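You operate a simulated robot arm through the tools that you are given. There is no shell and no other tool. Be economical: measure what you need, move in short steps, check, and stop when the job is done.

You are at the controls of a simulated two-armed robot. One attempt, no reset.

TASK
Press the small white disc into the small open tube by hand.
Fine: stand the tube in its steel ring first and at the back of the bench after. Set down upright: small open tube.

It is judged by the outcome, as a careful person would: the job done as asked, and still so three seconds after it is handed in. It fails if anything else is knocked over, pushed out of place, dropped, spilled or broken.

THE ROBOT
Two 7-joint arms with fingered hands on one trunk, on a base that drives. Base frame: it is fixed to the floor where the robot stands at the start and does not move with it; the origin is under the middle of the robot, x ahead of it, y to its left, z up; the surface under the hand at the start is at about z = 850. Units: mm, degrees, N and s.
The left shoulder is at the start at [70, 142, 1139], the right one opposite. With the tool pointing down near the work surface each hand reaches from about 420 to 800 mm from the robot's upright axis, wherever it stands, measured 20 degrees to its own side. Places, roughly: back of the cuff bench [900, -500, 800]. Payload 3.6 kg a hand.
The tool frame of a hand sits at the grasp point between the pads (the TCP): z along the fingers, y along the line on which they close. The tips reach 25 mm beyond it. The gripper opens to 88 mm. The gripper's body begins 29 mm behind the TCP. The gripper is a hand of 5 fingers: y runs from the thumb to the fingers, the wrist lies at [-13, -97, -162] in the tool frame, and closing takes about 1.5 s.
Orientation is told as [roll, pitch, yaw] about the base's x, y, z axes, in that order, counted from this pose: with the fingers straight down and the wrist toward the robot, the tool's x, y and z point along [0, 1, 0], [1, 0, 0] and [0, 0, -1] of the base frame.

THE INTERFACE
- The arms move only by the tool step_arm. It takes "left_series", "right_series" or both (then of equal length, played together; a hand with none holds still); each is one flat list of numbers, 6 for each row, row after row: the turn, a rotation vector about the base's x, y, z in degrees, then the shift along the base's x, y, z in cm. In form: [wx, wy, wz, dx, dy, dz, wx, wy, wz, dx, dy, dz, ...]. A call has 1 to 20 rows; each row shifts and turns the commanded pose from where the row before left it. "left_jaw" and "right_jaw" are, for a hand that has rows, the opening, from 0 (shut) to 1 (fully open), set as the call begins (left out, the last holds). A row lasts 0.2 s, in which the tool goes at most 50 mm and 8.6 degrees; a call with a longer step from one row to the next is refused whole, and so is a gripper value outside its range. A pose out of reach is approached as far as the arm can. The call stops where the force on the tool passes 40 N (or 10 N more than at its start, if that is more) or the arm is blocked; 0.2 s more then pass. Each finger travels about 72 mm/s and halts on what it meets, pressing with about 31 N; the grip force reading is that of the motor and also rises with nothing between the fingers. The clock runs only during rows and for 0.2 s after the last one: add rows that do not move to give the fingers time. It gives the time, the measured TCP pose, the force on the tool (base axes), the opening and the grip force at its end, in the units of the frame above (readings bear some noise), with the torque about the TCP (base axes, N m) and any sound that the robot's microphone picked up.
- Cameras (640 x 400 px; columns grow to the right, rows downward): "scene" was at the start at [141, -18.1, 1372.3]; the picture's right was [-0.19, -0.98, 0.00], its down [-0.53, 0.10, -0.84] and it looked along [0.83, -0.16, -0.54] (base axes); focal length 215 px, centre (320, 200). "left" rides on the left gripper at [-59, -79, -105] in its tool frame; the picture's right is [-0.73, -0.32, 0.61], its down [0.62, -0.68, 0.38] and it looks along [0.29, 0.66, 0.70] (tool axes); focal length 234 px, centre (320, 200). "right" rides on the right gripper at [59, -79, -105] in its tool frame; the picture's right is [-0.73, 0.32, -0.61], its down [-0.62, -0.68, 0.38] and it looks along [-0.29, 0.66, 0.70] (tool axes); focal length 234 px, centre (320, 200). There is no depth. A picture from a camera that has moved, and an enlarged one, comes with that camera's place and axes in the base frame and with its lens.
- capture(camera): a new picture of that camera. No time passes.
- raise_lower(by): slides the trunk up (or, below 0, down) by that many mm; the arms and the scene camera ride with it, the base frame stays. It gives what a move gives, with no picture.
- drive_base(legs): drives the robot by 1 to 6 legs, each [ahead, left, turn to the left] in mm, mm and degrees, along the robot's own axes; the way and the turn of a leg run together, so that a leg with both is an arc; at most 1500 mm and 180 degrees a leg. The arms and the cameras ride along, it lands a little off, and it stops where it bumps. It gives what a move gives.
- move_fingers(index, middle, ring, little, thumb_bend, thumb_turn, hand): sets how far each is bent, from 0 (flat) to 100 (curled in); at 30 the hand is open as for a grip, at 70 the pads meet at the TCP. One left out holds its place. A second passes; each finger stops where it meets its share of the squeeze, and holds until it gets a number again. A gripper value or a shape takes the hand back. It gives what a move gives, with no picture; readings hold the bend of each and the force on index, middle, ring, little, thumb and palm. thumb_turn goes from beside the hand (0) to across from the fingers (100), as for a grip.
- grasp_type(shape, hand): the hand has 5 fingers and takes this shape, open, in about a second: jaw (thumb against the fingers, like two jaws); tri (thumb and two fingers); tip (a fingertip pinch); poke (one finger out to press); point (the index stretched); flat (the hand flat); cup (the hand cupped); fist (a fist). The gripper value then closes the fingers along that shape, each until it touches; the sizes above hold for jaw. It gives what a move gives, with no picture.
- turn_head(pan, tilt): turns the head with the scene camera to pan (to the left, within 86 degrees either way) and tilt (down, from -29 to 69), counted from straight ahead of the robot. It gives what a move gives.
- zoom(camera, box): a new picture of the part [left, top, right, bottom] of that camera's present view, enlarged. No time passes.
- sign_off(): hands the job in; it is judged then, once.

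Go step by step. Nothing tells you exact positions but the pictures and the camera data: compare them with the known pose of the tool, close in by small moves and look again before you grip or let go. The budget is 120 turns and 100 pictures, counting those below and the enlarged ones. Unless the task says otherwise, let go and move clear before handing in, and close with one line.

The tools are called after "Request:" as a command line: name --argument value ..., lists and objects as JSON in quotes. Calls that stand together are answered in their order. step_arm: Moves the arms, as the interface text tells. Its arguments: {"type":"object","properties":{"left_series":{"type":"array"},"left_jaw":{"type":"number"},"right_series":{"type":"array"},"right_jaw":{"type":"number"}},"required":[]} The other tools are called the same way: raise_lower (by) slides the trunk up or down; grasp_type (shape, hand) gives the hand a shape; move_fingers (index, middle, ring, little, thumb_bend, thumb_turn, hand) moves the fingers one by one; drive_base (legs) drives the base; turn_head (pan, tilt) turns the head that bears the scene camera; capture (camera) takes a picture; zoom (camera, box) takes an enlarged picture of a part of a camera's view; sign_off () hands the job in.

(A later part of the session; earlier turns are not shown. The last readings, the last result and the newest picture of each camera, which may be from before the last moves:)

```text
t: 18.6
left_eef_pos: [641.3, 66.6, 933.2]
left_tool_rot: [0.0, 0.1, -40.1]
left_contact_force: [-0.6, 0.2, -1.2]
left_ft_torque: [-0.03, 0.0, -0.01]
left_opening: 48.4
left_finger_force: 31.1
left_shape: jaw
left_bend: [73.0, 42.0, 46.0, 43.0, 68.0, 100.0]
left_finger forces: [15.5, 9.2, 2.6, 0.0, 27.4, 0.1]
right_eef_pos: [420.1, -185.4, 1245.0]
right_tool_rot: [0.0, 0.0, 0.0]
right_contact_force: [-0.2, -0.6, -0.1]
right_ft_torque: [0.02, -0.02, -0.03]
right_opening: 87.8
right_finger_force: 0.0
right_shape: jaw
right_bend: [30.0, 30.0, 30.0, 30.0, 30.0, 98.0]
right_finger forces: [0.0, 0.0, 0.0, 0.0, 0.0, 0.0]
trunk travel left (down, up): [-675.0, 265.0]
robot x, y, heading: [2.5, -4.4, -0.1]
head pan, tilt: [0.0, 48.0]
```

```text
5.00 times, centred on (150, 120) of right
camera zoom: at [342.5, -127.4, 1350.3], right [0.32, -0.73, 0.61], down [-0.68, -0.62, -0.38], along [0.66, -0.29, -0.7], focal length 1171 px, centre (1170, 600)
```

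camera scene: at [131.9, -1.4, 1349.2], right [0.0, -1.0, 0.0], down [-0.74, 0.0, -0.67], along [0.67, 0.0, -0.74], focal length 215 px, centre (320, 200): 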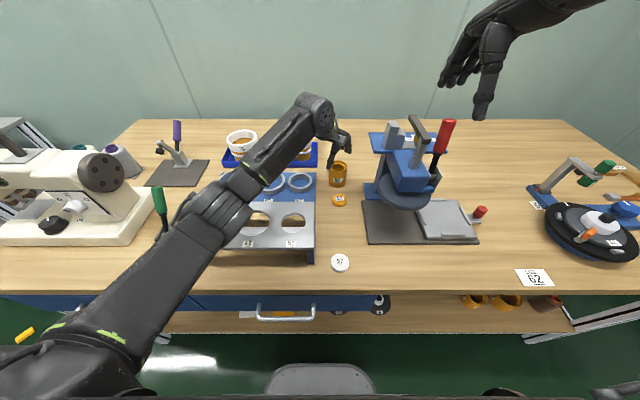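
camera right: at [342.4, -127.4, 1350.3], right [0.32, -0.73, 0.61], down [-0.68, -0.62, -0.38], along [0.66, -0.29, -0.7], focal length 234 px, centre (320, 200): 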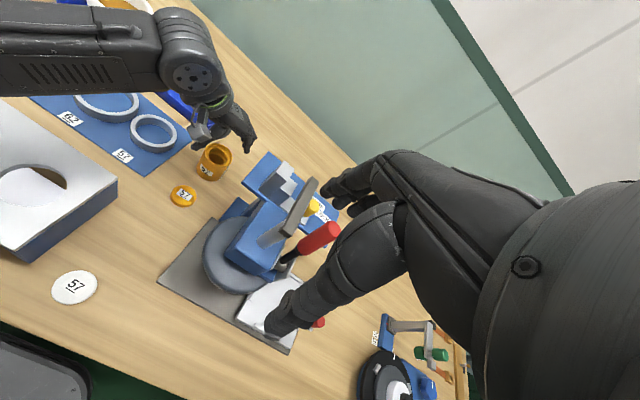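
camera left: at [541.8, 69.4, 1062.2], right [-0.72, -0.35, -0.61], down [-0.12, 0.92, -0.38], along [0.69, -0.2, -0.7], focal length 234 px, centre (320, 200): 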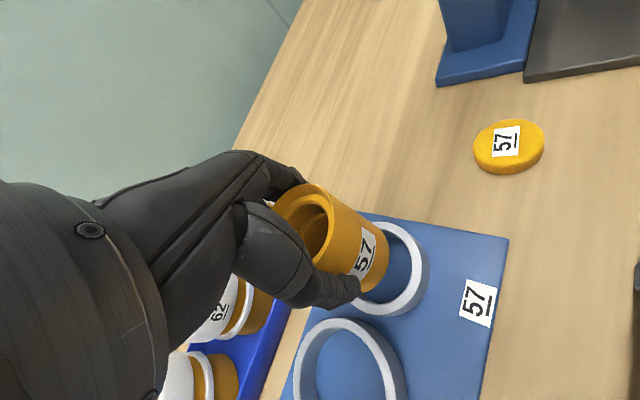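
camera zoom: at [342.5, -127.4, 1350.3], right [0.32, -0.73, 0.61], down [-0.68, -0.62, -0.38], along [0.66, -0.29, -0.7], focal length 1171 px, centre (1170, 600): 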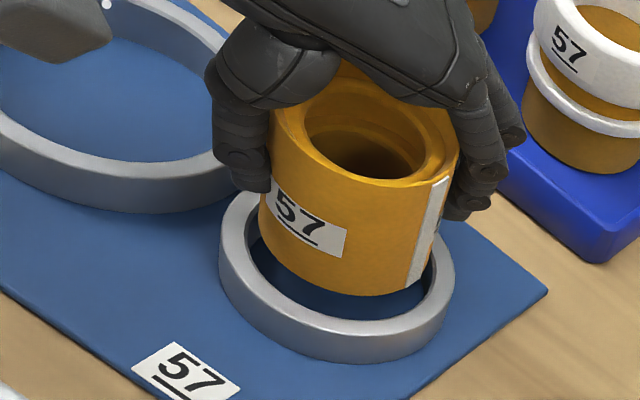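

Views agree the tube is roughly 4–5 mm too far left. I'll correct and re-check.

Request:
step_arm --left_series '[0, 0, 0, 0.08, -0.45, -0.3, 0, 0, 0, 0, 0, 0]'

Request:
zoom --camera "scene" --box '[260, 140, 340, 190]'

Request:
zoom --camera "right" --box '[100, 80, 200, 160]'

Request:
zoom --camera "left" --box '[260, 170, 460, 330]'

```text
t: 19.2
left_eef_pos: [641.2, 63.1, 930.6]
left_tool_rot: [-0.1, 0.0, -40.1]
left_contact_force: [-0.4, 0.2, 0.8]
left_ft_torque: [-0.01, -0.01, 0.0]
left_opening: 48.5
left_finger_force: 31.5
left_shape: jaw
left_bend: [74.0, 42.0, 46.0, 43.0, 68.0, 100.0]
left_finger forces: [15.6, 9.2, 2.6, 0.0, 27.2, 0.1]
right_eef_pos: [421.3, -184.7, 1244.6]
right_tool_rot: [0.0, 0.0, -0.1]
right_contact_force: [0.0, -0.4, -0.1]
right_ft_torque: [0.01, 0.02, -0.01]
right_opening: 87.6
right_finger_force: 0.1
right_shape: jaw
right_bend: [30.0, 30.0, 30.0, 30.0, 30.0, 98.0]
right_finger forces: [0.1, 0.1, 0.0, 0.0, 0.0, 0.1]
trunk travel left (down, up): [-675.0, 265.0]
robot x, y, heading: [0.6, -2.6, 0.3]
head pan, tilt: [0.0, 48.0]
```

```text
8.00 times, centred on (300, 165) of scene
camera zoom: at [132.0, -1.2, 1349.2], right [0.0, -1.0, 0.0], down [-0.74, 0.0, -0.67], along [0.67, 0.0, -0.74], focal length 1722 px, centre (480, 480)
```

zoom: 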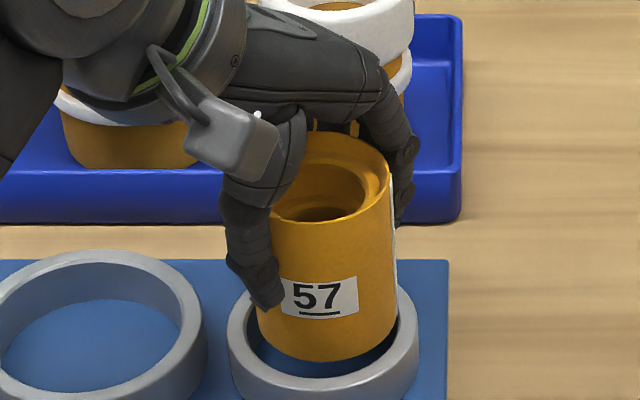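

```text
5.00 times, centred on (150, 120) of right
camera zoom: at [342.5, -127.3, 1350.3], right [0.32, -0.73, 0.61], down [-0.68, -0.62, -0.38], along [0.66, -0.29, -0.7], focal length 1171 px, centre (1170, 600)
```

zoom: 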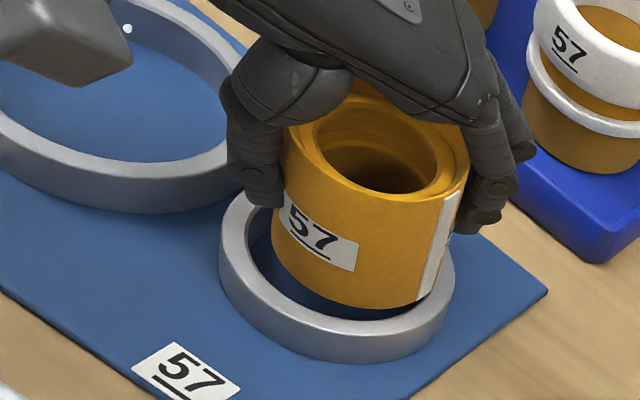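

```text
2.50 times, centred on (360, 250) of left
camera zoom: at [543.5, 68.4, 1034.0], right [-0.72, -0.35, -0.61], down [-0.12, 0.92, -0.38], along [0.69, -0.2, -0.7], focal length 585 px, centre (220, 75)
```

zoom: 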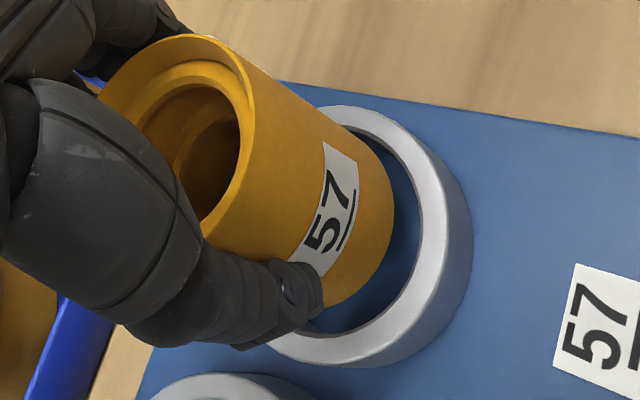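

Within a couple of millimetres. I'll shift +1.8 mm in y and lower in small steps while watching the force.

Request:
step_arm --left_series '[0, 0, 0, 0, 0.18, 0, 0, 0, 0, 0, 0, -0.5, 0, 0, 0, 0, 0, -0.5, 0, 0, 0, 0, 0, -0.3, 0, 0, 0, 0, 0, 0]'

Request:
zoom --camera "scene" --box '[260, 140, 340, 190]'

Request:
zoom --camera "right" --box '[100, 80, 200, 160]'

```text
t: 20.4
left_eef_pos: [636.5, 64.6, 923.1]
left_tool_rot: [0.1, -0.4, -40.1]
left_contact_force: [-1.0, 0.6, 33.0]
left_ft_torque: [-0.47, -0.84, 0.04]
left_opening: 48.8
left_finger_force: 31.1
left_shape: jaw
left_bend: [74.0, 40.0, 46.0, 43.0, 68.0, 100.0]
left_finger forces: [19.2, 13.8, 4.5, 0.0, 33.0, 0.1]
right_eef_pos: [415.8, -185.9, 1248.2]
right_tool_rot: [-0.1, -0.3, 0.0]
right_contact_force: [-0.8, 0.4, -0.6]
right_ft_torque: [0.05, -0.02, -0.01]
right_opening: 87.6
right_finger_force: 0.0
right_shape: jaw
right_bend: [30.0, 30.0, 30.0, 30.0, 30.0, 98.0]
right_finger forces: [0.0, 0.1, 0.1, 0.0, 0.0, 0.0]
trunk travel left (down, up): [-675.0, 265.0]
robot x, y, heading: [1.4, -2.7, -0.0]
head pan, tilt: [0.0, 48.0]
```

```text
8.00 times, centred on (300, 165) of scene
camera zoom: at [125.3, -1.7, 1350.1], right [0.0, -1.0, 0.0], down [-0.74, 0.0, -0.67], along [0.67, 0.0, -0.74], focal length 1722 px, centre (480, 480)
```

zoom: 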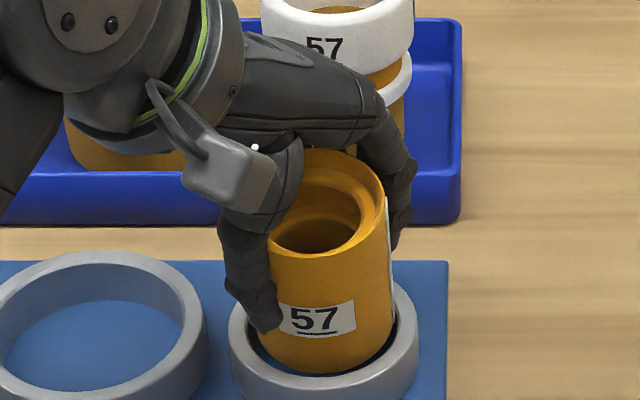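

```text
5.00 times, centred on (150, 120) of right
camera zoom: at [335.8, -127.8, 1352.3], right [0.32, -0.73, 0.61], down [-0.68, -0.62, -0.39], along [0.66, -0.29, -0.69], focal length 1171 px, centre (1170, 600)
```

zoom: 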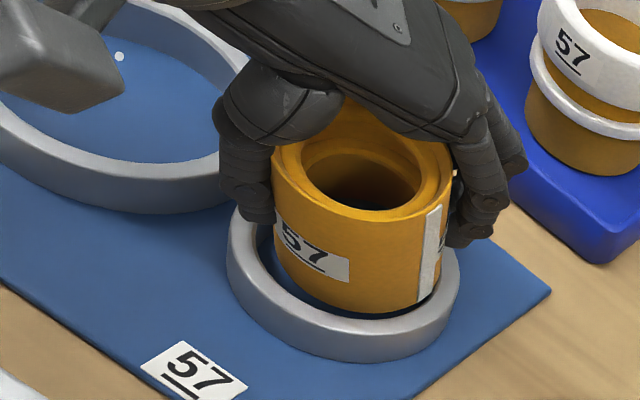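

The tube touched the ring's rim on the far-right side (from the torque, about +25, -14 mm from the TCP). I'll back up 6 mm and let it settle.

Request:
step_arm --left_series '[0, 0, 0, 0, 0, 0.4, 0, 0, 0, 0, 0, 0.4, 0, 0, 0, 0, 0, 0, 0, 0, 0, 0, 0, 0]'

Request:
zoom --camera "scene" --box '[260, 140, 340, 190]'

Request:
zoom --camera "right" --box '[100, 80, 200, 160]'

```text
t: 21.4
left_eef_pos: [639.5, 64.3, 925.6]
left_tool_rot: [0.0, 0.0, -40.1]
left_contact_force: [-3.7, -0.6, 7.6]
left_ft_torque: [-0.13, -0.01, -0.05]
left_opening: 48.5
left_finger_force: 31.0
left_shape: jaw
left_bend: [74.0, 41.0, 46.0, 43.0, 68.0, 99.0]
left_finger forces: [17.5, 9.9, 1.9, 0.1, 29.8, 0.1]
right_eef_pos: [418.6, -186.6, 1243.8]
right_tool_rot: [0.0, -0.2, 0.0]
right_contact_force: [0.3, -0.2, 0.5]
right_ft_torque: [-0.01, 0.03, -0.01]
right_opening: 87.7
right_finger_force: 0.1
right_shape: jaw
right_bend: [30.0, 30.0, 30.0, 30.0, 30.0, 98.0]
right_finger forces: [0.0, 0.0, 0.0, 0.0, 0.0, 0.1]
trunk travel left (down, up): [-675.0, 265.0]
robot x, y, heading: [-1.8, -0.0, -0.2]
head pan, tilt: [0.0, 48.0]
```

```text
8.00 times, centred on (300, 165) of scene
camera zoom: at [129.7, -1.7, 1349.3], right [0.0, -1.0, 0.0], down [-0.74, 0.0, -0.67], along [0.67, 0.0, -0.74], focal length 1722 px, centre (480, 480)
```

zoom: 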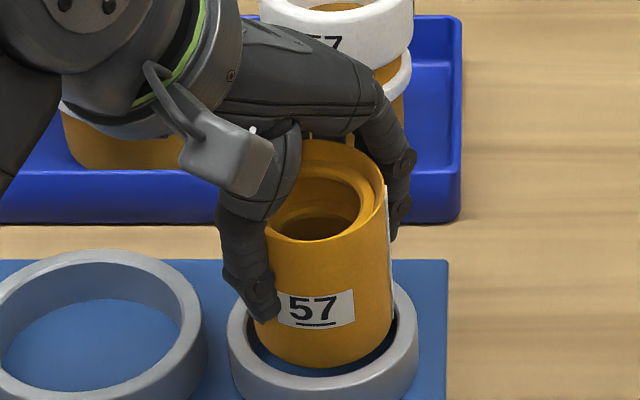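

```text
5.00 times, centred on (150, 120) of right
camera zoom: at [340.2, -127.7, 1350.8], right [0.32, -0.73, 0.61], down [-0.68, -0.62, -0.38], along [0.66, -0.29, -0.69], focal length 1171 px, centre (1170, 600)
```

zoom: 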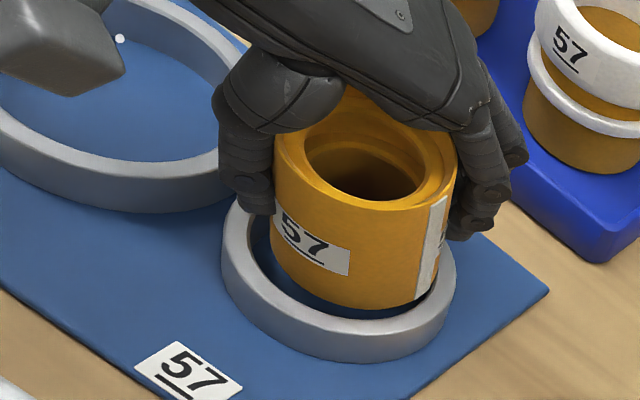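

Still touching at the far side with a visible gap at the near side. I'll move it 2.5 mm towards the robot and try again.

Request:
step_arm --left_series '[0, 0, 0, 0, 0, 0.3, 0, 0, 0, -0.25, 0.05, 0, 0, 0, 0, 0, 0, 0, 0, 0, 0, 0, 0, 0]'

Request:
step_arm --left_series '[0, 0, 0, 0, 0, -0.4, 0, 0, 0, 0, 0, -0.4, 0, 0, 0, 0, 0, -0.3, 0, 0, 0, 0, 0, 0]'

Request:
zoom --camera "scene" --box '[260, 140, 340, 190]'

```text
t: 22.4
left_eef_pos: [638.6, 64.3, 929.8]
left_tool_rot: [-0.1, 0.1, -40.1]
left_contact_force: [0.6, -0.2, -0.9]
left_ft_torque: [0.01, 0.01, 0.02]
left_opening: 48.4
left_finger_force: 31.1
left_shape: jaw
left_bend: [74.0, 41.0, 46.0, 43.0, 68.0, 99.0]
left_finger forces: [16.6, 9.9, 2.3, 0.1, 27.7, 0.0]
right_eef_pos: [421.9, -185.7, 1243.9]
right_tool_rot: [0.1, 0.0, -0.1]
right_contact_force: [0.6, 0.5, -0.1]
right_ft_torque: [-0.01, -0.01, 0.0]
right_opening: 87.7
right_finger_force: 0.1
right_shape: jaw
right_bend: [30.0, 30.0, 30.0, 30.0, 30.0, 98.0]
right_finger forces: [0.0, 0.1, 0.1, 0.0, 0.1, 0.1]
trunk travel left (down, up): [-675.0, 265.0]
robot x, y, heading: [2.9, -2.1, -0.2]
head pan, tilt: [0.0, 48.0]
```

```text
t: 23.4
left_eef_pos: [634.9, 62.3, 919.7]
left_tool_rot: [0.0, 0.0, -40.2]
left_contact_force: [-10.1, -4.5, 14.2]
left_ft_torque: [0.01, 0.08, -0.17]
left_opening: 48.4
left_finger_force: 30.9
left_shape: jaw
left_bend: [74.0, 41.0, 46.0, 43.0, 69.0, 98.0]
left_finger forces: [16.8, 10.4, 1.5, 0.0, 31.7, 0.1]
right_eef_pos: [419.4, -188.5, 1246.8]
right_tool_rot: [0.1, -0.1, -0.1]
right_contact_force: [-0.3, 0.3, -0.3]
right_ft_torque: [0.03, 0.02, -0.01]
right_opening: 87.6
right_finger_force: 0.0
right_shape: jaw
right_bend: [30.0, 30.0, 30.0, 30.0, 30.0, 98.0]
right_finger forces: [0.1, 0.0, 0.0, 0.0, 0.1, 0.0]
trunk travel left (down, up): [-675.0, 265.0]
robot x, y, heading: [1.5, 0.1, -0.4]
head pan, tilt: [0.0, 48.0]
```

```text
8.00 times, centred on (300, 165) of scene
camera zoom: at [128.0, -3.6, 1349.5], right [0.0, -1.0, 0.0], down [-0.74, 0.0, -0.67], along [0.67, 0.0, -0.74], focal length 1722 px, centre (480, 480)
```

zoom: 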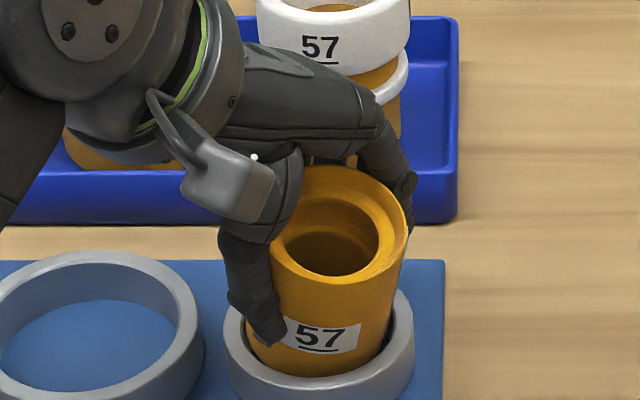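

The tube tilted a little, catching on the far-left. I'll lift clear and check how it sits in the grip.

Request:
step_arm --left_series '[0, 0, 0, 0, 0, 0.5, 0, 0, 0, 0, 0, 0.7, 0, 0, 0, 0, 0, 0.7, 0, 0, 0, 0, 0, 0, 0, 0, 0, 0, 0, 0]'

Request:
zoom --camera "scene" --box '[260, 140, 340, 190]'

Request:
zoom --camera "right" --box '[100, 80, 200, 160]'

Request:
zoom --camera "left" --box '[260, 170, 460, 330]'

```text
t: 24.6
left_eef_pos: [639.1, 65.1, 936.1]
left_tool_rot: [-0.1, 0.1, -40.1]
left_contact_force: [-0.6, 0.3, -0.9]
left_ft_torque: [0.01, -0.01, 0.01]
left_opening: 48.1
left_finger_force: 31.7
left_shape: jaw
left_bend: [73.0, 42.0, 47.0, 43.0, 70.0, 99.0]
left_finger forces: [17.5, 10.3, 2.0, 0.0, 28.4, 0.0]
right_eef_pos: [421.9, -185.0, 1245.2]
right_tool_rot: [0.0, 0.1, 0.0]
right_contact_force: [-0.4, 0.0, -0.1]
right_ft_torque: [-0.01, 0.05, -0.04]
right_opening: 87.7
right_finger_force: 0.1
right_shape: jaw
right_bend: [30.0, 30.0, 30.0, 30.0, 30.0, 98.0]
right_finger forces: [0.0, 0.0, 0.1, 0.1, 0.0, 0.0]
trunk travel left (down, up): [-675.0, 265.0]
robot x, y, heading: [2.4, 1.4, -0.2]
head pan, tilt: [0.0, 48.0]
```

```text
8.00 times, centred on (300, 165) of scene
camera zoom: at [132.3, -1.2, 1349.1], right [0.0, -1.0, 0.0], down [-0.74, 0.0, -0.67], along [0.67, 0.0, -0.74], focal length 1722 px, centre (480, 480)
```

zoom: 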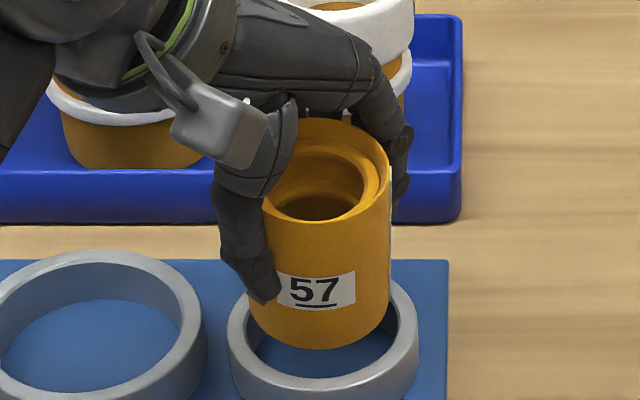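

```text
5.00 times, centred on (150, 120) of right
camera zoom: at [342.8, -127.3, 1350.2], right [0.32, -0.73, 0.61], down [-0.68, -0.62, -0.38], along [0.66, -0.29, -0.7], focal length 1171 px, centre (1170, 600)
```

zoom: 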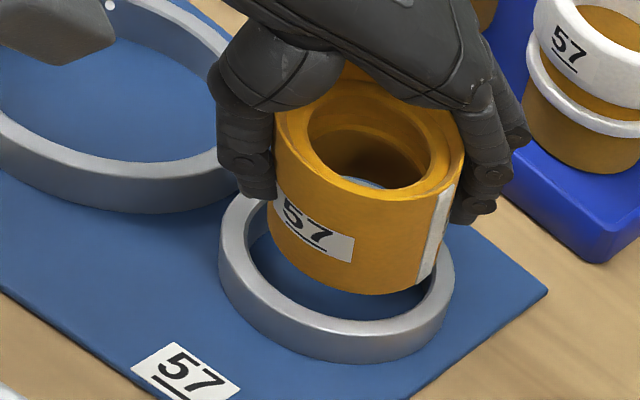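

```text
2.50 times, centred on (360, 250) of left
camera zoom: at [541.6, 70.8, 1040.1], right [-0.72, -0.35, -0.61], down [-0.12, 0.92, -0.38], along [0.69, -0.2, -0.7], focal length 585 px, centre (220, 75)
```

zoom: 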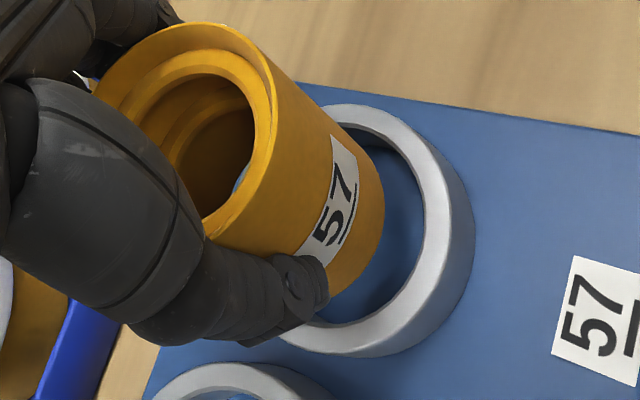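

The tube has tipped about 4° in the grip, bottom toward far-left. I'll counter-rotate the hand by that amount and re-measure.

Request:
step_arm --left_series '[-1.5, 1.3, 0, 0, 0, 0, -1.5, 1.3, 0, 0, 0, 0, 0, 0, 0, 0, 0, 0]'

Request:
zoom --camera "scene" --box '[260, 140, 340, 190]'

Request:
zoom --camera "right" --box '[100, 80, 200, 160]'

```text
t: 25.4
left_eef_pos: [640.0, 64.7, 936.4]
left_tool_rot: [-4.0, 0.2, -40.0]
left_contact_force: [0.6, 0.4, -0.6]
left_ft_torque: [-0.02, -0.01, -0.02]
left_opening: 48.2
left_finger_force: 30.9
left_shape: jaw
left_bend: [73.0, 42.0, 47.0, 43.0, 70.0, 99.0]
left_finger forces: [17.6, 10.2, 2.1, 0.0, 28.6, 0.0]
right_eef_pos: [422.0, -185.2, 1244.4]
right_tool_rot: [0.1, 0.0, -0.1]
right_contact_force: [0.7, -0.1, -0.4]
right_ft_torque: [-0.01, -0.02, -0.02]
right_opening: 87.5
right_finger_force: 0.0
right_shape: jaw
right_bend: [30.0, 30.0, 30.0, 30.0, 30.0, 98.0]
right_finger forces: [0.1, 0.1, 0.0, 0.0, 0.1, 0.1]
trunk travel left (down, up): [-675.0, 265.0]
robot x, y, heading: [3.4, 2.9, -0.0]
head pan, tilt: [0.0, 48.0]
```

```text
8.00 times, centred on (300, 165) of scene
camera zoom: at [132.0, -1.4, 1349.2], right [0.0, -1.0, 0.0], down [-0.74, 0.0, -0.67], along [0.67, 0.0, -0.74], focal length 1722 px, centre (480, 480)
```

zoom: 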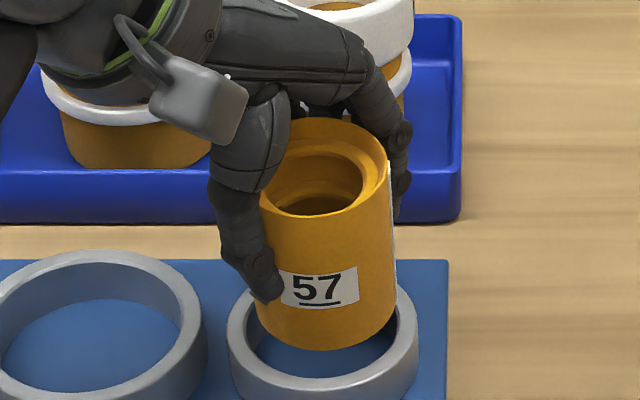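

```text
5.00 times, centred on (150, 120) of right
camera zoom: at [342.5, -127.4, 1350.3], right [0.32, -0.73, 0.61], down [-0.68, -0.62, -0.38], along [0.66, -0.29, -0.7], focal length 1171 px, centre (1170, 600)
```

zoom: 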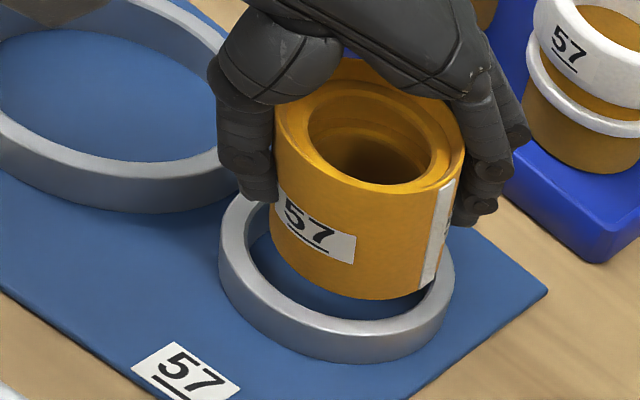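

Upright again. Both cameras now give about +2.4 mm in y. I'll apply that and lower to rim height.

Request:
step_arm --left_series '[0, 0, 0, -0.08, 0.24, 0, 0, 0, 0, 0, 0, -0.5, 0, 0, 0, 0, 0, -0.5, 0, 0, 0, 0, 0, -0.4, 0, 0, 0, 0, 0, 0]'

Request:
zoom --camera "scene" --box '[260, 140, 340, 190]'

```text
t: 26.6
left_eef_pos: [638.0, 67.4, 923.3]
left_tool_rot: [-4.0, 0.1, -40.1]
left_contact_force: [-0.6, -0.4, -1.4]
left_ft_torque: [0.02, -0.03, 0.0]
left_opening: 48.0
left_finger_force: 31.2
left_shape: jaw
left_bend: [73.0, 42.0, 47.0, 43.0, 70.0, 99.0]
left_finger forces: [17.6, 10.3, 2.2, 0.0, 28.5, 0.0]
right_eef_pos: [422.6, -186.0, 1244.2]
right_tool_rot: [0.0, 0.1, 0.0]
right_contact_force: [0.4, 0.9, -0.1]
right_ft_torque: [-0.02, 0.0, 0.0]
right_opening: 87.8
right_finger_force: 0.0
right_shape: jaw
right_bend: [30.0, 30.0, 30.0, 30.0, 30.0, 98.0]
right_finger forces: [0.1, 0.1, 0.1, 0.0, 0.0, 0.0]
trunk travel left (down, up): [-675.0, 265.0]
robot x, y, heading: [-2.8, -0.5, -0.0]
head pan, tilt: [0.0, 48.0]
```

```text
8.00 times, centred on (300, 165) of scene
camera zoom: at [132.1, -1.4, 1349.2], right [0.0, -1.0, 0.0], down [-0.74, 0.0, -0.67], along [0.67, 0.0, -0.74], focal length 1722 px, centre (480, 480)
```

zoom: 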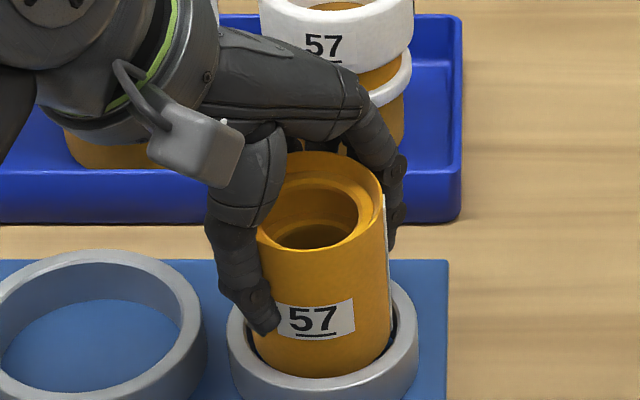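

No contact at rim height this time. I'll continue down in small steps.

Request:
step_arm --left_series '[0, 0, 0, 0, 0, -0.3, 0, 0, 0, 0, 0, -0.3, 0, 0, 0, 0, 0, 0]'

Request:
zoom --camera "right" --box '[100, 80, 200, 160]'

```text
t: 27.4
left_eef_pos: [637.6, 67.9, 915.9]
left_tool_rot: [-4.0, 0.0, -40.1]
left_contact_force: [-0.9, 1.2, -0.8]
left_ft_torque: [0.01, -0.03, 0.01]
left_opening: 48.2
left_finger_force: 31.3
left_shape: jaw
left_bend: [73.0, 42.0, 47.0, 43.0, 70.0, 99.0]
left_finger forces: [17.5, 10.3, 2.1, 0.0, 28.4, 0.0]
right_eef_pos: [422.2, -185.9, 1244.7]
right_tool_rot: [-0.1, 0.0, 0.0]
right_contact_force: [0.2, 0.5, 0.6]
right_ft_torque: [0.0, -0.02, 0.0]
right_opening: 87.5
right_finger_force: 0.2
right_shape: jaw
right_bend: [30.0, 30.0, 30.0, 30.0, 30.0, 98.0]
right_finger forces: [0.0, 0.1, 0.0, 0.0, 0.0, 0.0]
trunk travel left (down, up): [-675.0, 265.0]
robot x, y, heading: [2.8, 1.0, 0.2]
head pan, tilt: [0.0, 48.0]
```

```text
5.00 times, centred on (150, 120) of right
camera zoom: at [342.6, -127.4, 1350.3], right [0.32, -0.73, 0.61], down [-0.68, -0.62, -0.38], along [0.66, -0.29, -0.7], focal length 1171 px, centre (1170, 600)
```

zoom: 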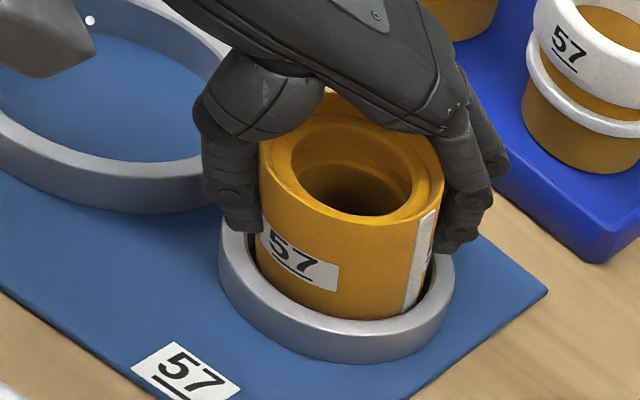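

The tube is in the ring. I'll lower it the last 10 mm until it rests.

Request:
step_arm --left_series '[0, 0, 0, 0, 0, -0.3, 0, 0, 0, 0, 0, -0.3, 0, 0, 0, 0, 0, -0.2, 0, 0, 0, 0, 0, 0]'

Request:
zoom --camera "right" --box '[100, 80, 200, 160]'

Request:
zoom --camera "scene" --box '[260, 140, 340, 190]'

```text
t: 28.4
left_eef_pos: [638.9, 66.6, 909.4]
left_tool_rot: [-4.0, 0.2, -40.1]
left_contact_force: [0.5, 0.1, -0.9]
left_ft_torque: [0.0, -0.01, -0.03]
left_opening: 48.0
left_finger_force: 30.7
left_shape: jaw
left_bend: [73.0, 42.0, 47.0, 43.0, 70.0, 99.0]
left_finger forces: [17.6, 10.3, 2.1, 0.0, 28.4, 0.0]
right_eef_pos: [422.3, -185.6, 1244.8]
right_tool_rot: [0.0, 0.0, 0.0]
right_contact_force: [0.1, 0.2, -0.2]
right_ft_torque: [0.0, -0.01, 0.01]
right_opening: 87.7
right_finger_force: 0.0
right_shape: jaw
right_bend: [30.0, 30.0, 30.0, 30.0, 30.0, 98.0]
right_finger forces: [0.0, 0.0, 0.0, 0.0, 0.0, 0.0]
trunk travel left (down, up): [-675.0, 265.0]
robot x, y, heading: [-2.1, -1.4, -0.0]
head pan, tilt: [0.0, 48.0]
```

```text
5.00 times, centred on (150, 120) of right
camera zoom: at [342.6, -127.4, 1350.2], right [0.32, -0.73, 0.61], down [-0.68, -0.62, -0.38], along [0.66, -0.29, -0.7], focal length 1171 px, centre (1170, 600)
```

zoom: 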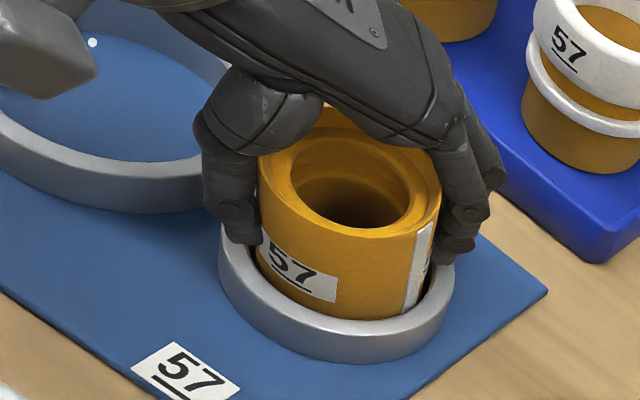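

```text
8.00 times, centred on (300, 165) of scene
camera zoom: at [132.1, -1.3, 1349.2], right [0.0, -1.0, 0.0], down [-0.74, 0.0, -0.67], along [0.67, 0.0, -0.74], focal length 1722 px, centre (480, 480)
```

zoom: 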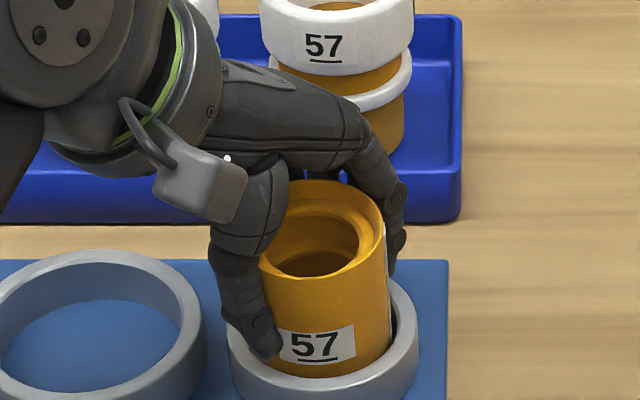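

Request:
step_arm --left_series '[0, 0, 0, 0, 0, -0.2, 0, 0, 0, 0, 0, -0.2, 0, 0, 0, 0, 0, 0]'

Request:
zoom --camera "right" --box '[100, 80, 200, 160]'

```text
t: 29.2
left_eef_pos: [638.7, 66.6, 907.7]
left_tool_rot: [-4.0, 0.0, -40.2]
left_contact_force: [3.3, -0.1, 9.1]
left_ft_torque: [0.05, 0.09, 0.01]
left_opening: 48.0
left_finger_force: 30.8
left_shape: jaw
left_bend: [73.0, 42.0, 46.0, 43.0, 70.0, 99.0]
left_finger forces: [18.4, 11.2, 2.9, 0.0, 28.2, 0.1]
right_eef_pos: [421.0, -185.0, 1244.0]
right_tool_rot: [0.0, 0.0, 0.0]
right_contact_force: [0.0, 0.0, -0.6]
right_ft_torque: [0.01, 0.02, 0.01]
right_opening: 87.7
right_finger_force: 0.1
right_shape: jaw
right_bend: [30.0, 30.0, 30.0, 30.0, 30.0, 98.0]
right_finger forces: [0.1, 0.1, 0.0, 0.0, 0.1, 0.0]
trunk travel left (down, up): [-675.0, 265.0]
robot x, y, heading: [-0.7, 0.9, -0.3]
head pan, tilt: [0.0, 48.0]
```

```text
5.00 times, centred on (150, 120) of right
camera zoom: at [341.7, -127.6, 1350.6], right [0.32, -0.73, 0.61], down [-0.68, -0.62, -0.38], along [0.66, -0.29, -0.7], focal length 1171 px, centre (1170, 600)
```

zoom: 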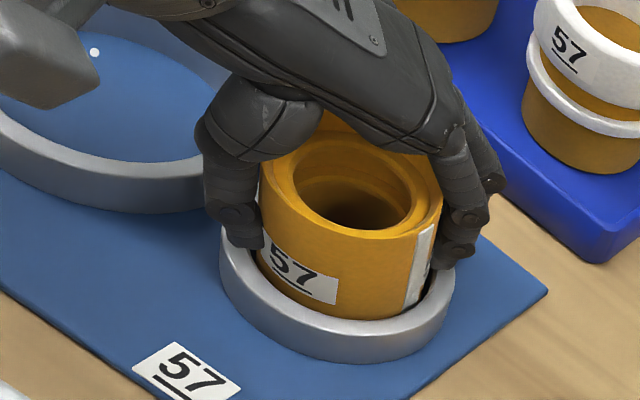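

Contact of 9 N, centred, at the expected floor height: the tube stands on the mat inside the ring. I'll let go and rise.

Request:
step_arm --left_series '[0, 0, 0, 0, 0, 0.1, 0, 0, 0, 0, 0, 0, 0, 0, 0, 0, 0, 0, 0, 0, 0, 0, 0, 0, 0, 0, 0, 0, 0, 0]' --left_jaw 1

Request:
capture --camera "left"

Request:
zoom --camera "right" --box '[60, 50, 220, 170]'

```text
t: 30.4
left_eef_pos: [639.1, 67.2, 905.8]
left_tool_rot: [-4.0, 0.1, -40.1]
left_contact_force: [0.6, 0.0, -0.9]
left_ft_torque: [-0.01, 0.0, 0.0]
left_opening: 87.7
left_finger_force: 0.1
left_shape: jaw
left_bend: [30.0, 30.0, 30.0, 30.0, 30.0, 98.0]
left_finger forces: [0.0, 0.1, 0.0, 0.1, 0.0, 0.0]
right_eef_pos: [422.0, -186.6, 1244.9]
right_tool_rot: [0.0, 0.1, 0.0]
right_contact_force: [0.6, 0.0, 0.0]
right_ft_torque: [-0.03, 0.01, -0.01]
right_opening: 87.7
right_finger_force: 0.0
right_shape: jaw
right_bend: [30.0, 30.0, 30.0, 30.0, 30.0, 98.0]
right_finger forces: [0.1, 0.0, 0.0, 0.0, 0.1, 0.0]
trunk travel left (down, up): [-675.0, 265.0]
robot x, y, heading: [-0.7, -1.3, 0.1]
head pan, tilt: [0.0, 48.0]
```

```text
42 pictures are left
camera left: at [544.9, 78.6, 1013.5], right [-0.74, -0.38, -0.55], down [-0.14, 0.89, -0.42], along [0.66, -0.24, -0.72], focal length 234 px, centre (320, 200)
```

left: 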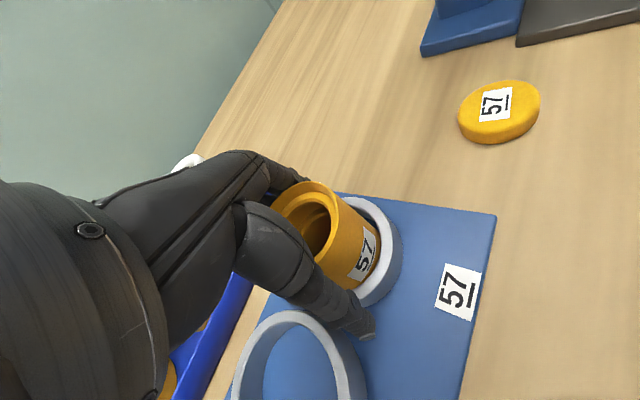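

```text
3.33 times, centred on (140, 110) of right
camera zoom: at [342.5, -127.3, 1350.3], right [0.32, -0.73, 0.61], down [-0.68, -0.62, -0.38], along [0.66, -0.29, -0.7], focal length 781 px, centre (920, 500)
```

zoom: 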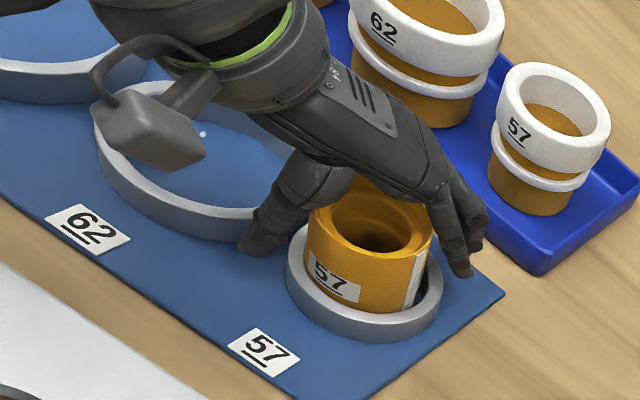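

The tube stands in its ring. I'll rise straight up, undo the small tilt and yaw, and retract the hand before repositioning the base for the disc.

Request:
step_arm --left_series '[0, 0, 0, 0, 0, 1, 0, 0, 0, 0, 0, 3, 0, 0, 0, 0, 0, 4, 0, 0, 0, 0, 0, 4, 0, 0, 0, 0, 0, 4, 1.5, -1.3, 0, -3, 1, 3, 1.5, -1.3, 0, -4, 1, 1, 0, 0, 8, -4, 1, 0, 0, 0, 8, -4, 1, 0, 0, 0, 8, -3, 1, 0, 0, 0, 8, -1, 0, 0, 0, 0, 8, 0, 0, 0]'

Request:
drive_base --legs '[[-80, -130, 0]]'

Request:
capture --camera "scene"

```text
t: 33.0
left_eef_pos: [447.4, 117.6, 1105.0]
left_tool_rot: [0.0, 0.0, 0.0]
left_contact_force: [-0.2, 0.3, -0.2]
left_ft_torque: [-0.05, -0.02, -0.01]
left_opening: 87.9
left_finger_force: 0.1
left_shape: jaw
left_bend: [30.0, 30.0, 30.0, 30.0, 30.0, 98.0]
left_finger forces: [0.0, 0.0, 0.0, 0.1, 0.0, 0.0]
right_eef_pos: [421.2, -186.0, 1244.7]
right_tool_rot: [0.1, 0.0, 0.0]
right_contact_force: [-0.2, -0.1, -0.6]
right_ft_torque: [0.0, -0.01, -0.02]
right_opening: 87.7
right_finger_force: 0.0
right_shape: jaw
right_bend: [30.0, 30.0, 30.0, 30.0, 30.0, 98.0]
right_finger forces: [0.1, 0.1, 0.0, 0.0, 0.0, 0.1]
trunk travel left (down, up): [-675.0, 265.0]
robot x, y, heading: [2.8, 1.1, -0.1]
head pan, tilt: [0.0, 48.0]
```

```text
t: 34.4
left_eef_pos: [367.5, -7.7, 1104.8]
left_tool_rot: [-0.1, 0.2, 0.0]
left_contact_force: [0.1, -0.5, 0.1]
left_ft_torque: [-0.02, -0.04, 0.0]
left_opening: 87.5
left_finger_force: 0.0
left_shape: jaw
left_bend: [30.0, 30.0, 30.0, 30.0, 30.0, 98.0]
left_finger forces: [0.0, 0.0, 0.1, 0.0, 0.0, 0.0]
right_eef_pos: [342.4, -313.0, 1244.2]
right_tool_rot: [-0.2, -0.1, 0.1]
right_contact_force: [0.2, -0.1, 0.1]
right_ft_torque: [-0.02, -0.01, -0.02]
right_opening: 87.5
right_finger_force: 0.1
right_shape: jaw
right_bend: [30.0, 30.0, 30.0, 30.0, 30.0, 98.0]
right_finger forces: [0.0, 0.0, 0.0, 0.0, 0.1, 0.0]
trunk travel left (down, up): [-675.0, 265.0]
robot x, y, heading: [-78.6, -128.7, 0.1]
head pan, tilt: [0.0, 48.0]
```

```text
40 pictures are left
camera scene: at [52.0, -127.9, 1349.1], right [0.0, -1.0, 0.0], down [-0.74, 0.0, -0.67], along [0.67, 0.0, -0.74], focal length 215 px, centre (320, 200)
```

scene: 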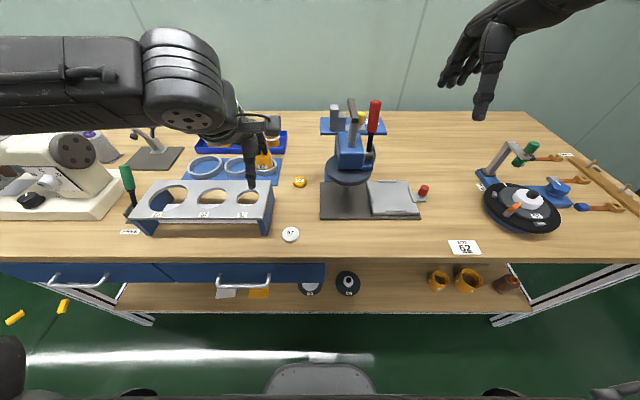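

The base moved as intended and the disc is confirmed at about (369, -48). I'll set a three-finger shape and move over the disc.

Request:
grasp_type --hand "left" --shape "tri"

Request:
step_arm --left_series '[0, 0, 0, 0, -2, -3, 0, 0, 0, 0, -2, -4, 0, 0, 0, 0, 0, -4, 0, 0, 0, 0, 0, -4, 0, 0, 0, 0, 0, 0]'

Request:
capture --camera "left"

Request:
zoom --camera "scene" --box '[200, 150, 360, 250]'

```text
t: 35.3
left_eef_pos: [366.8, -9.0, 1105.2]
left_tool_rot: [0.0, 0.1, 0.0]
left_contact_force: [0.1, 0.2, 0.3]
left_ft_torque: [-0.02, 0.02, -0.02]
left_opening: 87.7
left_finger_force: 0.1
left_shape: tri
left_bend: [30.0, 30.0, 99.0, 99.0, 30.0, 98.0]
left_finger forces: [0.1, 0.0, 0.0, 0.0, 0.0, 0.0]
right_eef_pos: [340.8, -312.3, 1244.7]
right_tool_rot: [0.0, 0.0, 0.1]
right_contact_force: [-0.1, 0.4, -0.4]
right_ft_torque: [0.0, -0.01, -0.01]
right_opening: 87.8
right_finger_force: 0.2
right_shape: jaw
right_bend: [30.0, 30.0, 30.0, 30.0, 30.0, 98.0]
right_finger forces: [0.0, 0.0, 0.0, 0.0, 0.1, 0.0]
trunk travel left (down, up): [-675.0, 265.0]
robot x, y, heading: [-78.4, -128.2, 0.2]
head pan, tilt: [0.0, 48.0]
```

```text
t: 36.5
left_eef_pos: [365.2, -49.9, 955.5]
left_tool_rot: [0.0, 0.0, 0.0]
left_contact_force: [-0.4, 0.6, 0.3]
left_ft_torque: [0.01, 0.02, 0.0]
left_opening: 87.5
left_finger_force: 0.1
left_shape: tri
left_bend: [30.0, 30.0, 99.0, 99.0, 30.0, 98.0]
left_finger forces: [0.1, 0.1, 0.0, 0.0, 0.1, 0.0]
right_eef_pos: [340.7, -313.9, 1245.2]
right_tool_rot: [0.0, 0.0, 0.1]
right_contact_force: [0.3, 0.2, 0.3]
right_ft_torque: [0.0, 0.0, 0.04]
right_opening: 88.0
right_finger_force: 0.0
right_shape: jaw
right_bend: [30.0, 30.0, 30.0, 30.0, 30.0, 98.0]
right_finger forces: [0.0, 0.0, 0.0, 0.0, 0.0, 0.1]
trunk travel left (down, up): [-675.0, 265.0]
robot x, y, heading: [-80.9, -128.7, 0.2]
head pan, tilt: [0.0, 48.0]
```

```text
39 pictures are left
camera left: at [286.7, -109.2, 1058.5], right [-0.32, -0.73, -0.61], down [-0.68, 0.62, -0.38], along [0.66, 0.29, -0.7], focal length 234 px, centre (320, 200)
```

left: 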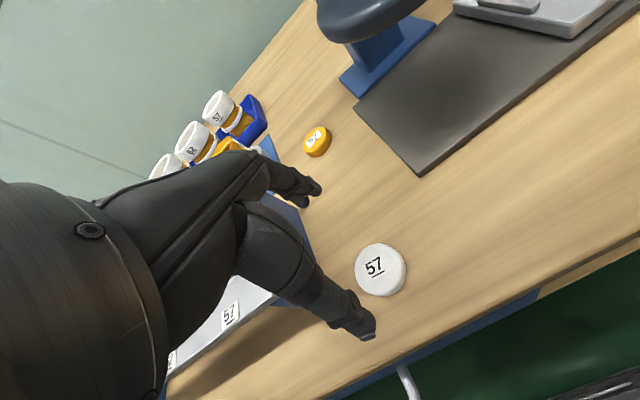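

```text
4.00 times, centred on (280, 200) of scene
camera zoom: at [50.7, -129.8, 1349.2], right [0.0, -1.0, 0.0], down [-0.74, 0.0, -0.67], along [0.67, 0.0, -0.74], focal length 861 px, centre (480, 200)
```

zoom: 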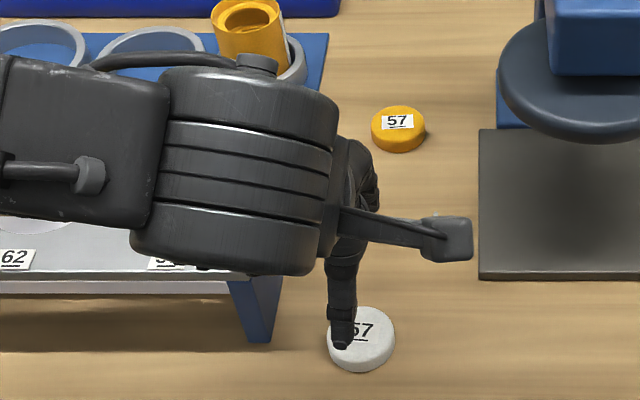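

Disc centre is near (364, -51), almost under the grasp point. I'll go down with the tips about 6 mm above the bench.

Request:
step_arm --left_series '[0, 0, 0, -0.1, -0.1, -2.5, 0, 0, 0, 0, 0, -2.5, 0, 0, 0, 0, 0, -1.5, 0, 0, 0, 0, 0, -0.8, 0, 0, 0, 0, 0, 0]'

Request:
capture --camera "left"

```text
t: 37.7
left_eef_pos: [365.8, -50.8, 882.5]
left_tool_rot: [0.0, 0.1, 0.0]
left_contact_force: [-1.1, -0.8, 0.0]
left_ft_torque: [0.03, -0.03, 0.0]
left_opening: 87.7
left_finger_force: 0.0
left_shape: tri
left_bend: [30.0, 30.0, 99.0, 99.0, 30.0, 98.0]
left_finger forces: [0.0, 0.0, 0.0, 0.0, 0.0, 0.0]
right_eef_pos: [341.7, -313.5, 1245.4]
right_tool_rot: [0.1, 0.0, 0.1]
right_contact_force: [0.5, -0.2, 0.5]
right_ft_torque: [-0.01, 0.02, 0.01]
right_opening: 87.6
right_finger_force: 0.1
right_shape: jaw
right_bend: [30.0, 30.0, 30.0, 30.0, 30.0, 98.0]
right_finger forces: [0.0, 0.0, 0.0, 0.1, 0.0, 0.1]
trunk travel left (down, up): [-675.0, 265.0]
robot x, y, heading: [-76.7, -126.0, 0.2]
head pan, tilt: [0.0, 48.0]
```

```text
37 pictures are left
camera left: at [286.3, -108.9, 985.4], right [-0.32, -0.73, -0.61], down [-0.68, 0.62, -0.38], along [0.66, 0.29, -0.7], focal length 234 px, centre (320, 200)
```

left: 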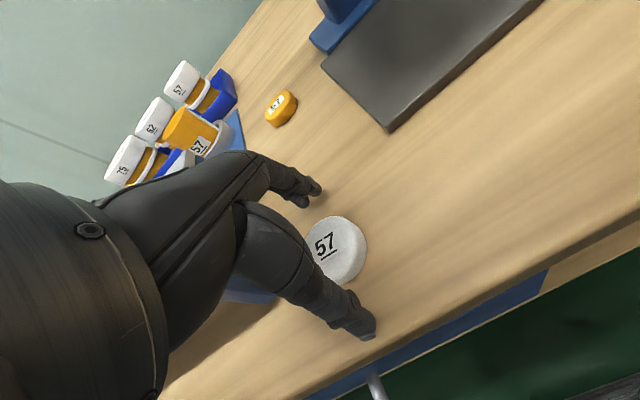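

The disc is centred between thumb and fingers. I'll close.

Request:
step_arm --left_series '[0, 0, 0, 0, 0, 0, 0, 0, 0, 0, 0, 0, 0, 0, 0, 0, 0, 0, 0, 0, 0, 0, 0, 0, 0, 0, 0, 0, 0, 0, 0, 0, 0, 0, 0, 0, 0, 0, 0, 0, 0, 0]' --left_jaw 0.2

Request:
zoom --camera "left" --box '[240, 140, 440, 360]'

```text
t: 39.3
left_eef_pos: [366.4, -50.1, 882.0]
left_tool_rot: [0.0, 0.2, -0.1]
left_contact_force: [0.1, -0.7, 1.3]
left_ft_torque: [-0.02, -0.01, -0.02]
left_opening: 36.4
left_finger_force: 30.9
left_shape: tri
left_bend: [74.0, 48.0, 100.0, 100.0, 72.0, 100.0]
left_finger forces: [13.9, 14.1, 0.0, 0.0, 28.0, 0.0]
right_eef_pos: [340.9, -314.0, 1245.2]
right_tool_rot: [0.0, 0.1, 0.1]
right_contact_force: [-0.1, -1.1, 0.0]
right_ft_torque: [-0.03, -0.01, -0.03]
right_opening: 87.6
right_finger_force: 0.0
right_shape: jaw
right_bend: [30.0, 30.0, 30.0, 30.0, 30.0, 98.0]
right_finger forces: [0.0, 0.0, 0.0, 0.1, 0.1, 0.0]
trunk travel left (down, up): [-675.0, 265.0]
robot x, y, heading: [-80.2, -127.8, 0.2]
head pan, tilt: [0.0, 48.0]
```

```text
1.82 times, centred on (340, 250) of left
camera zoom: at [286.4, -108.8, 985.5], right [-0.32, -0.73, -0.61], down [-0.68, 0.62, -0.38], along [0.66, 0.29, -0.7], focal length 426 px, centre (284, 109)
```

zoom: 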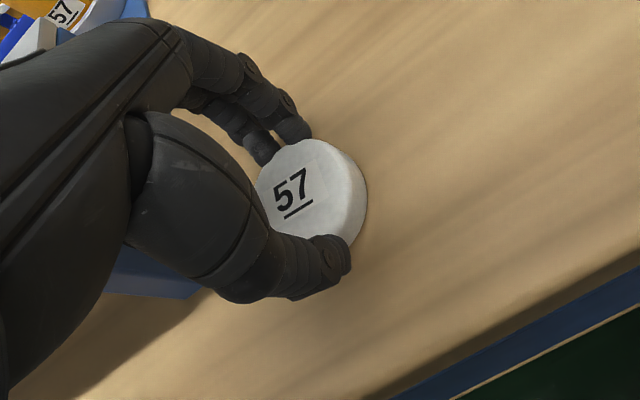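

Three-point grip on the disc with balanced forces. I'll lift it and look at how it sits.

Request:
step_arm --left_series '[0, 0, 0, 0, 0, 1, 0, 0, 0, 0, 0, 3, 0, 0, 0, 0, 0, 4, 0, 0, 0, 0, 0, 4, 0, 0, 0, 0, 0, 0]'

Request:
zoom --camera "scene" --box '[220, 140, 340, 240]'

Request:
zoom --camera "left" --box '[240, 140, 440, 360]'

```text
t: 40.5
left_eef_pos: [365.1, -50.0, 1003.5]
left_tool_rot: [-0.1, 0.1, 0.0]
left_contact_force: [-0.3, 0.3, -0.2]
left_ft_torque: [-0.03, -0.02, 0.01]
left_opening: 36.9
left_finger_force: 31.0
left_shape: tri
left_bend: [74.0, 48.0, 100.0, 100.0, 72.0, 100.0]
left_finger forces: [14.0, 14.2, 0.0, 0.1, 27.8, 0.0]
right_eef_pos: [341.0, -313.3, 1245.2]
right_tool_rot: [0.0, 0.0, 0.1]
right_contact_force: [-0.8, 0.0, -0.1]
right_ft_torque: [0.01, 0.03, 0.0]
right_opening: 87.9
right_finger_force: 0.1
right_shape: jaw
right_bend: [30.0, 30.0, 30.0, 30.0, 30.0, 98.0]
right_finger forces: [0.1, 0.0, 0.0, 0.1, 0.1, 0.1]
trunk travel left (down, up): [-675.0, 265.0]
robot x, y, heading: [-82.7, -131.3, 0.1]
head pan, tilt: [0.0, 48.0]
```

```text
4.00 times, centred on (280, 190) of scene
camera zoom: at [51.6, -129.3, 1349.1], right [0.0, -1.0, 0.0], down [-0.74, 0.0, -0.67], along [0.67, 0.0, -0.74], focal length 861 px, centre (480, 240)
```

zoom: 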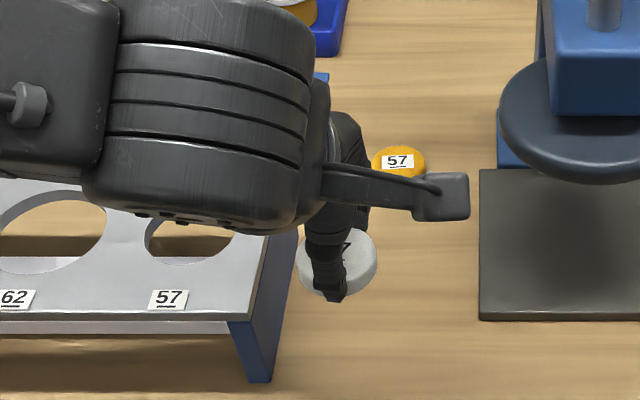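

```text
1.82 times, centred on (340, 250) of left
camera zoom: at [286.9, -108.0, 1106.7], right [-0.32, -0.73, -0.61], down [-0.68, 0.62, -0.38], along [0.66, 0.29, -0.7], focal length 426 px, centre (284, 109)
```

zoom: 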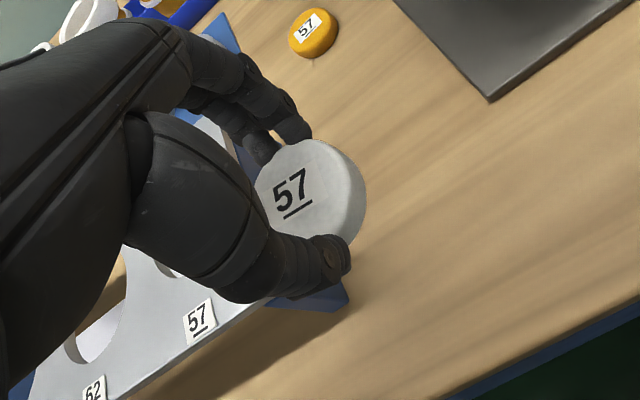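

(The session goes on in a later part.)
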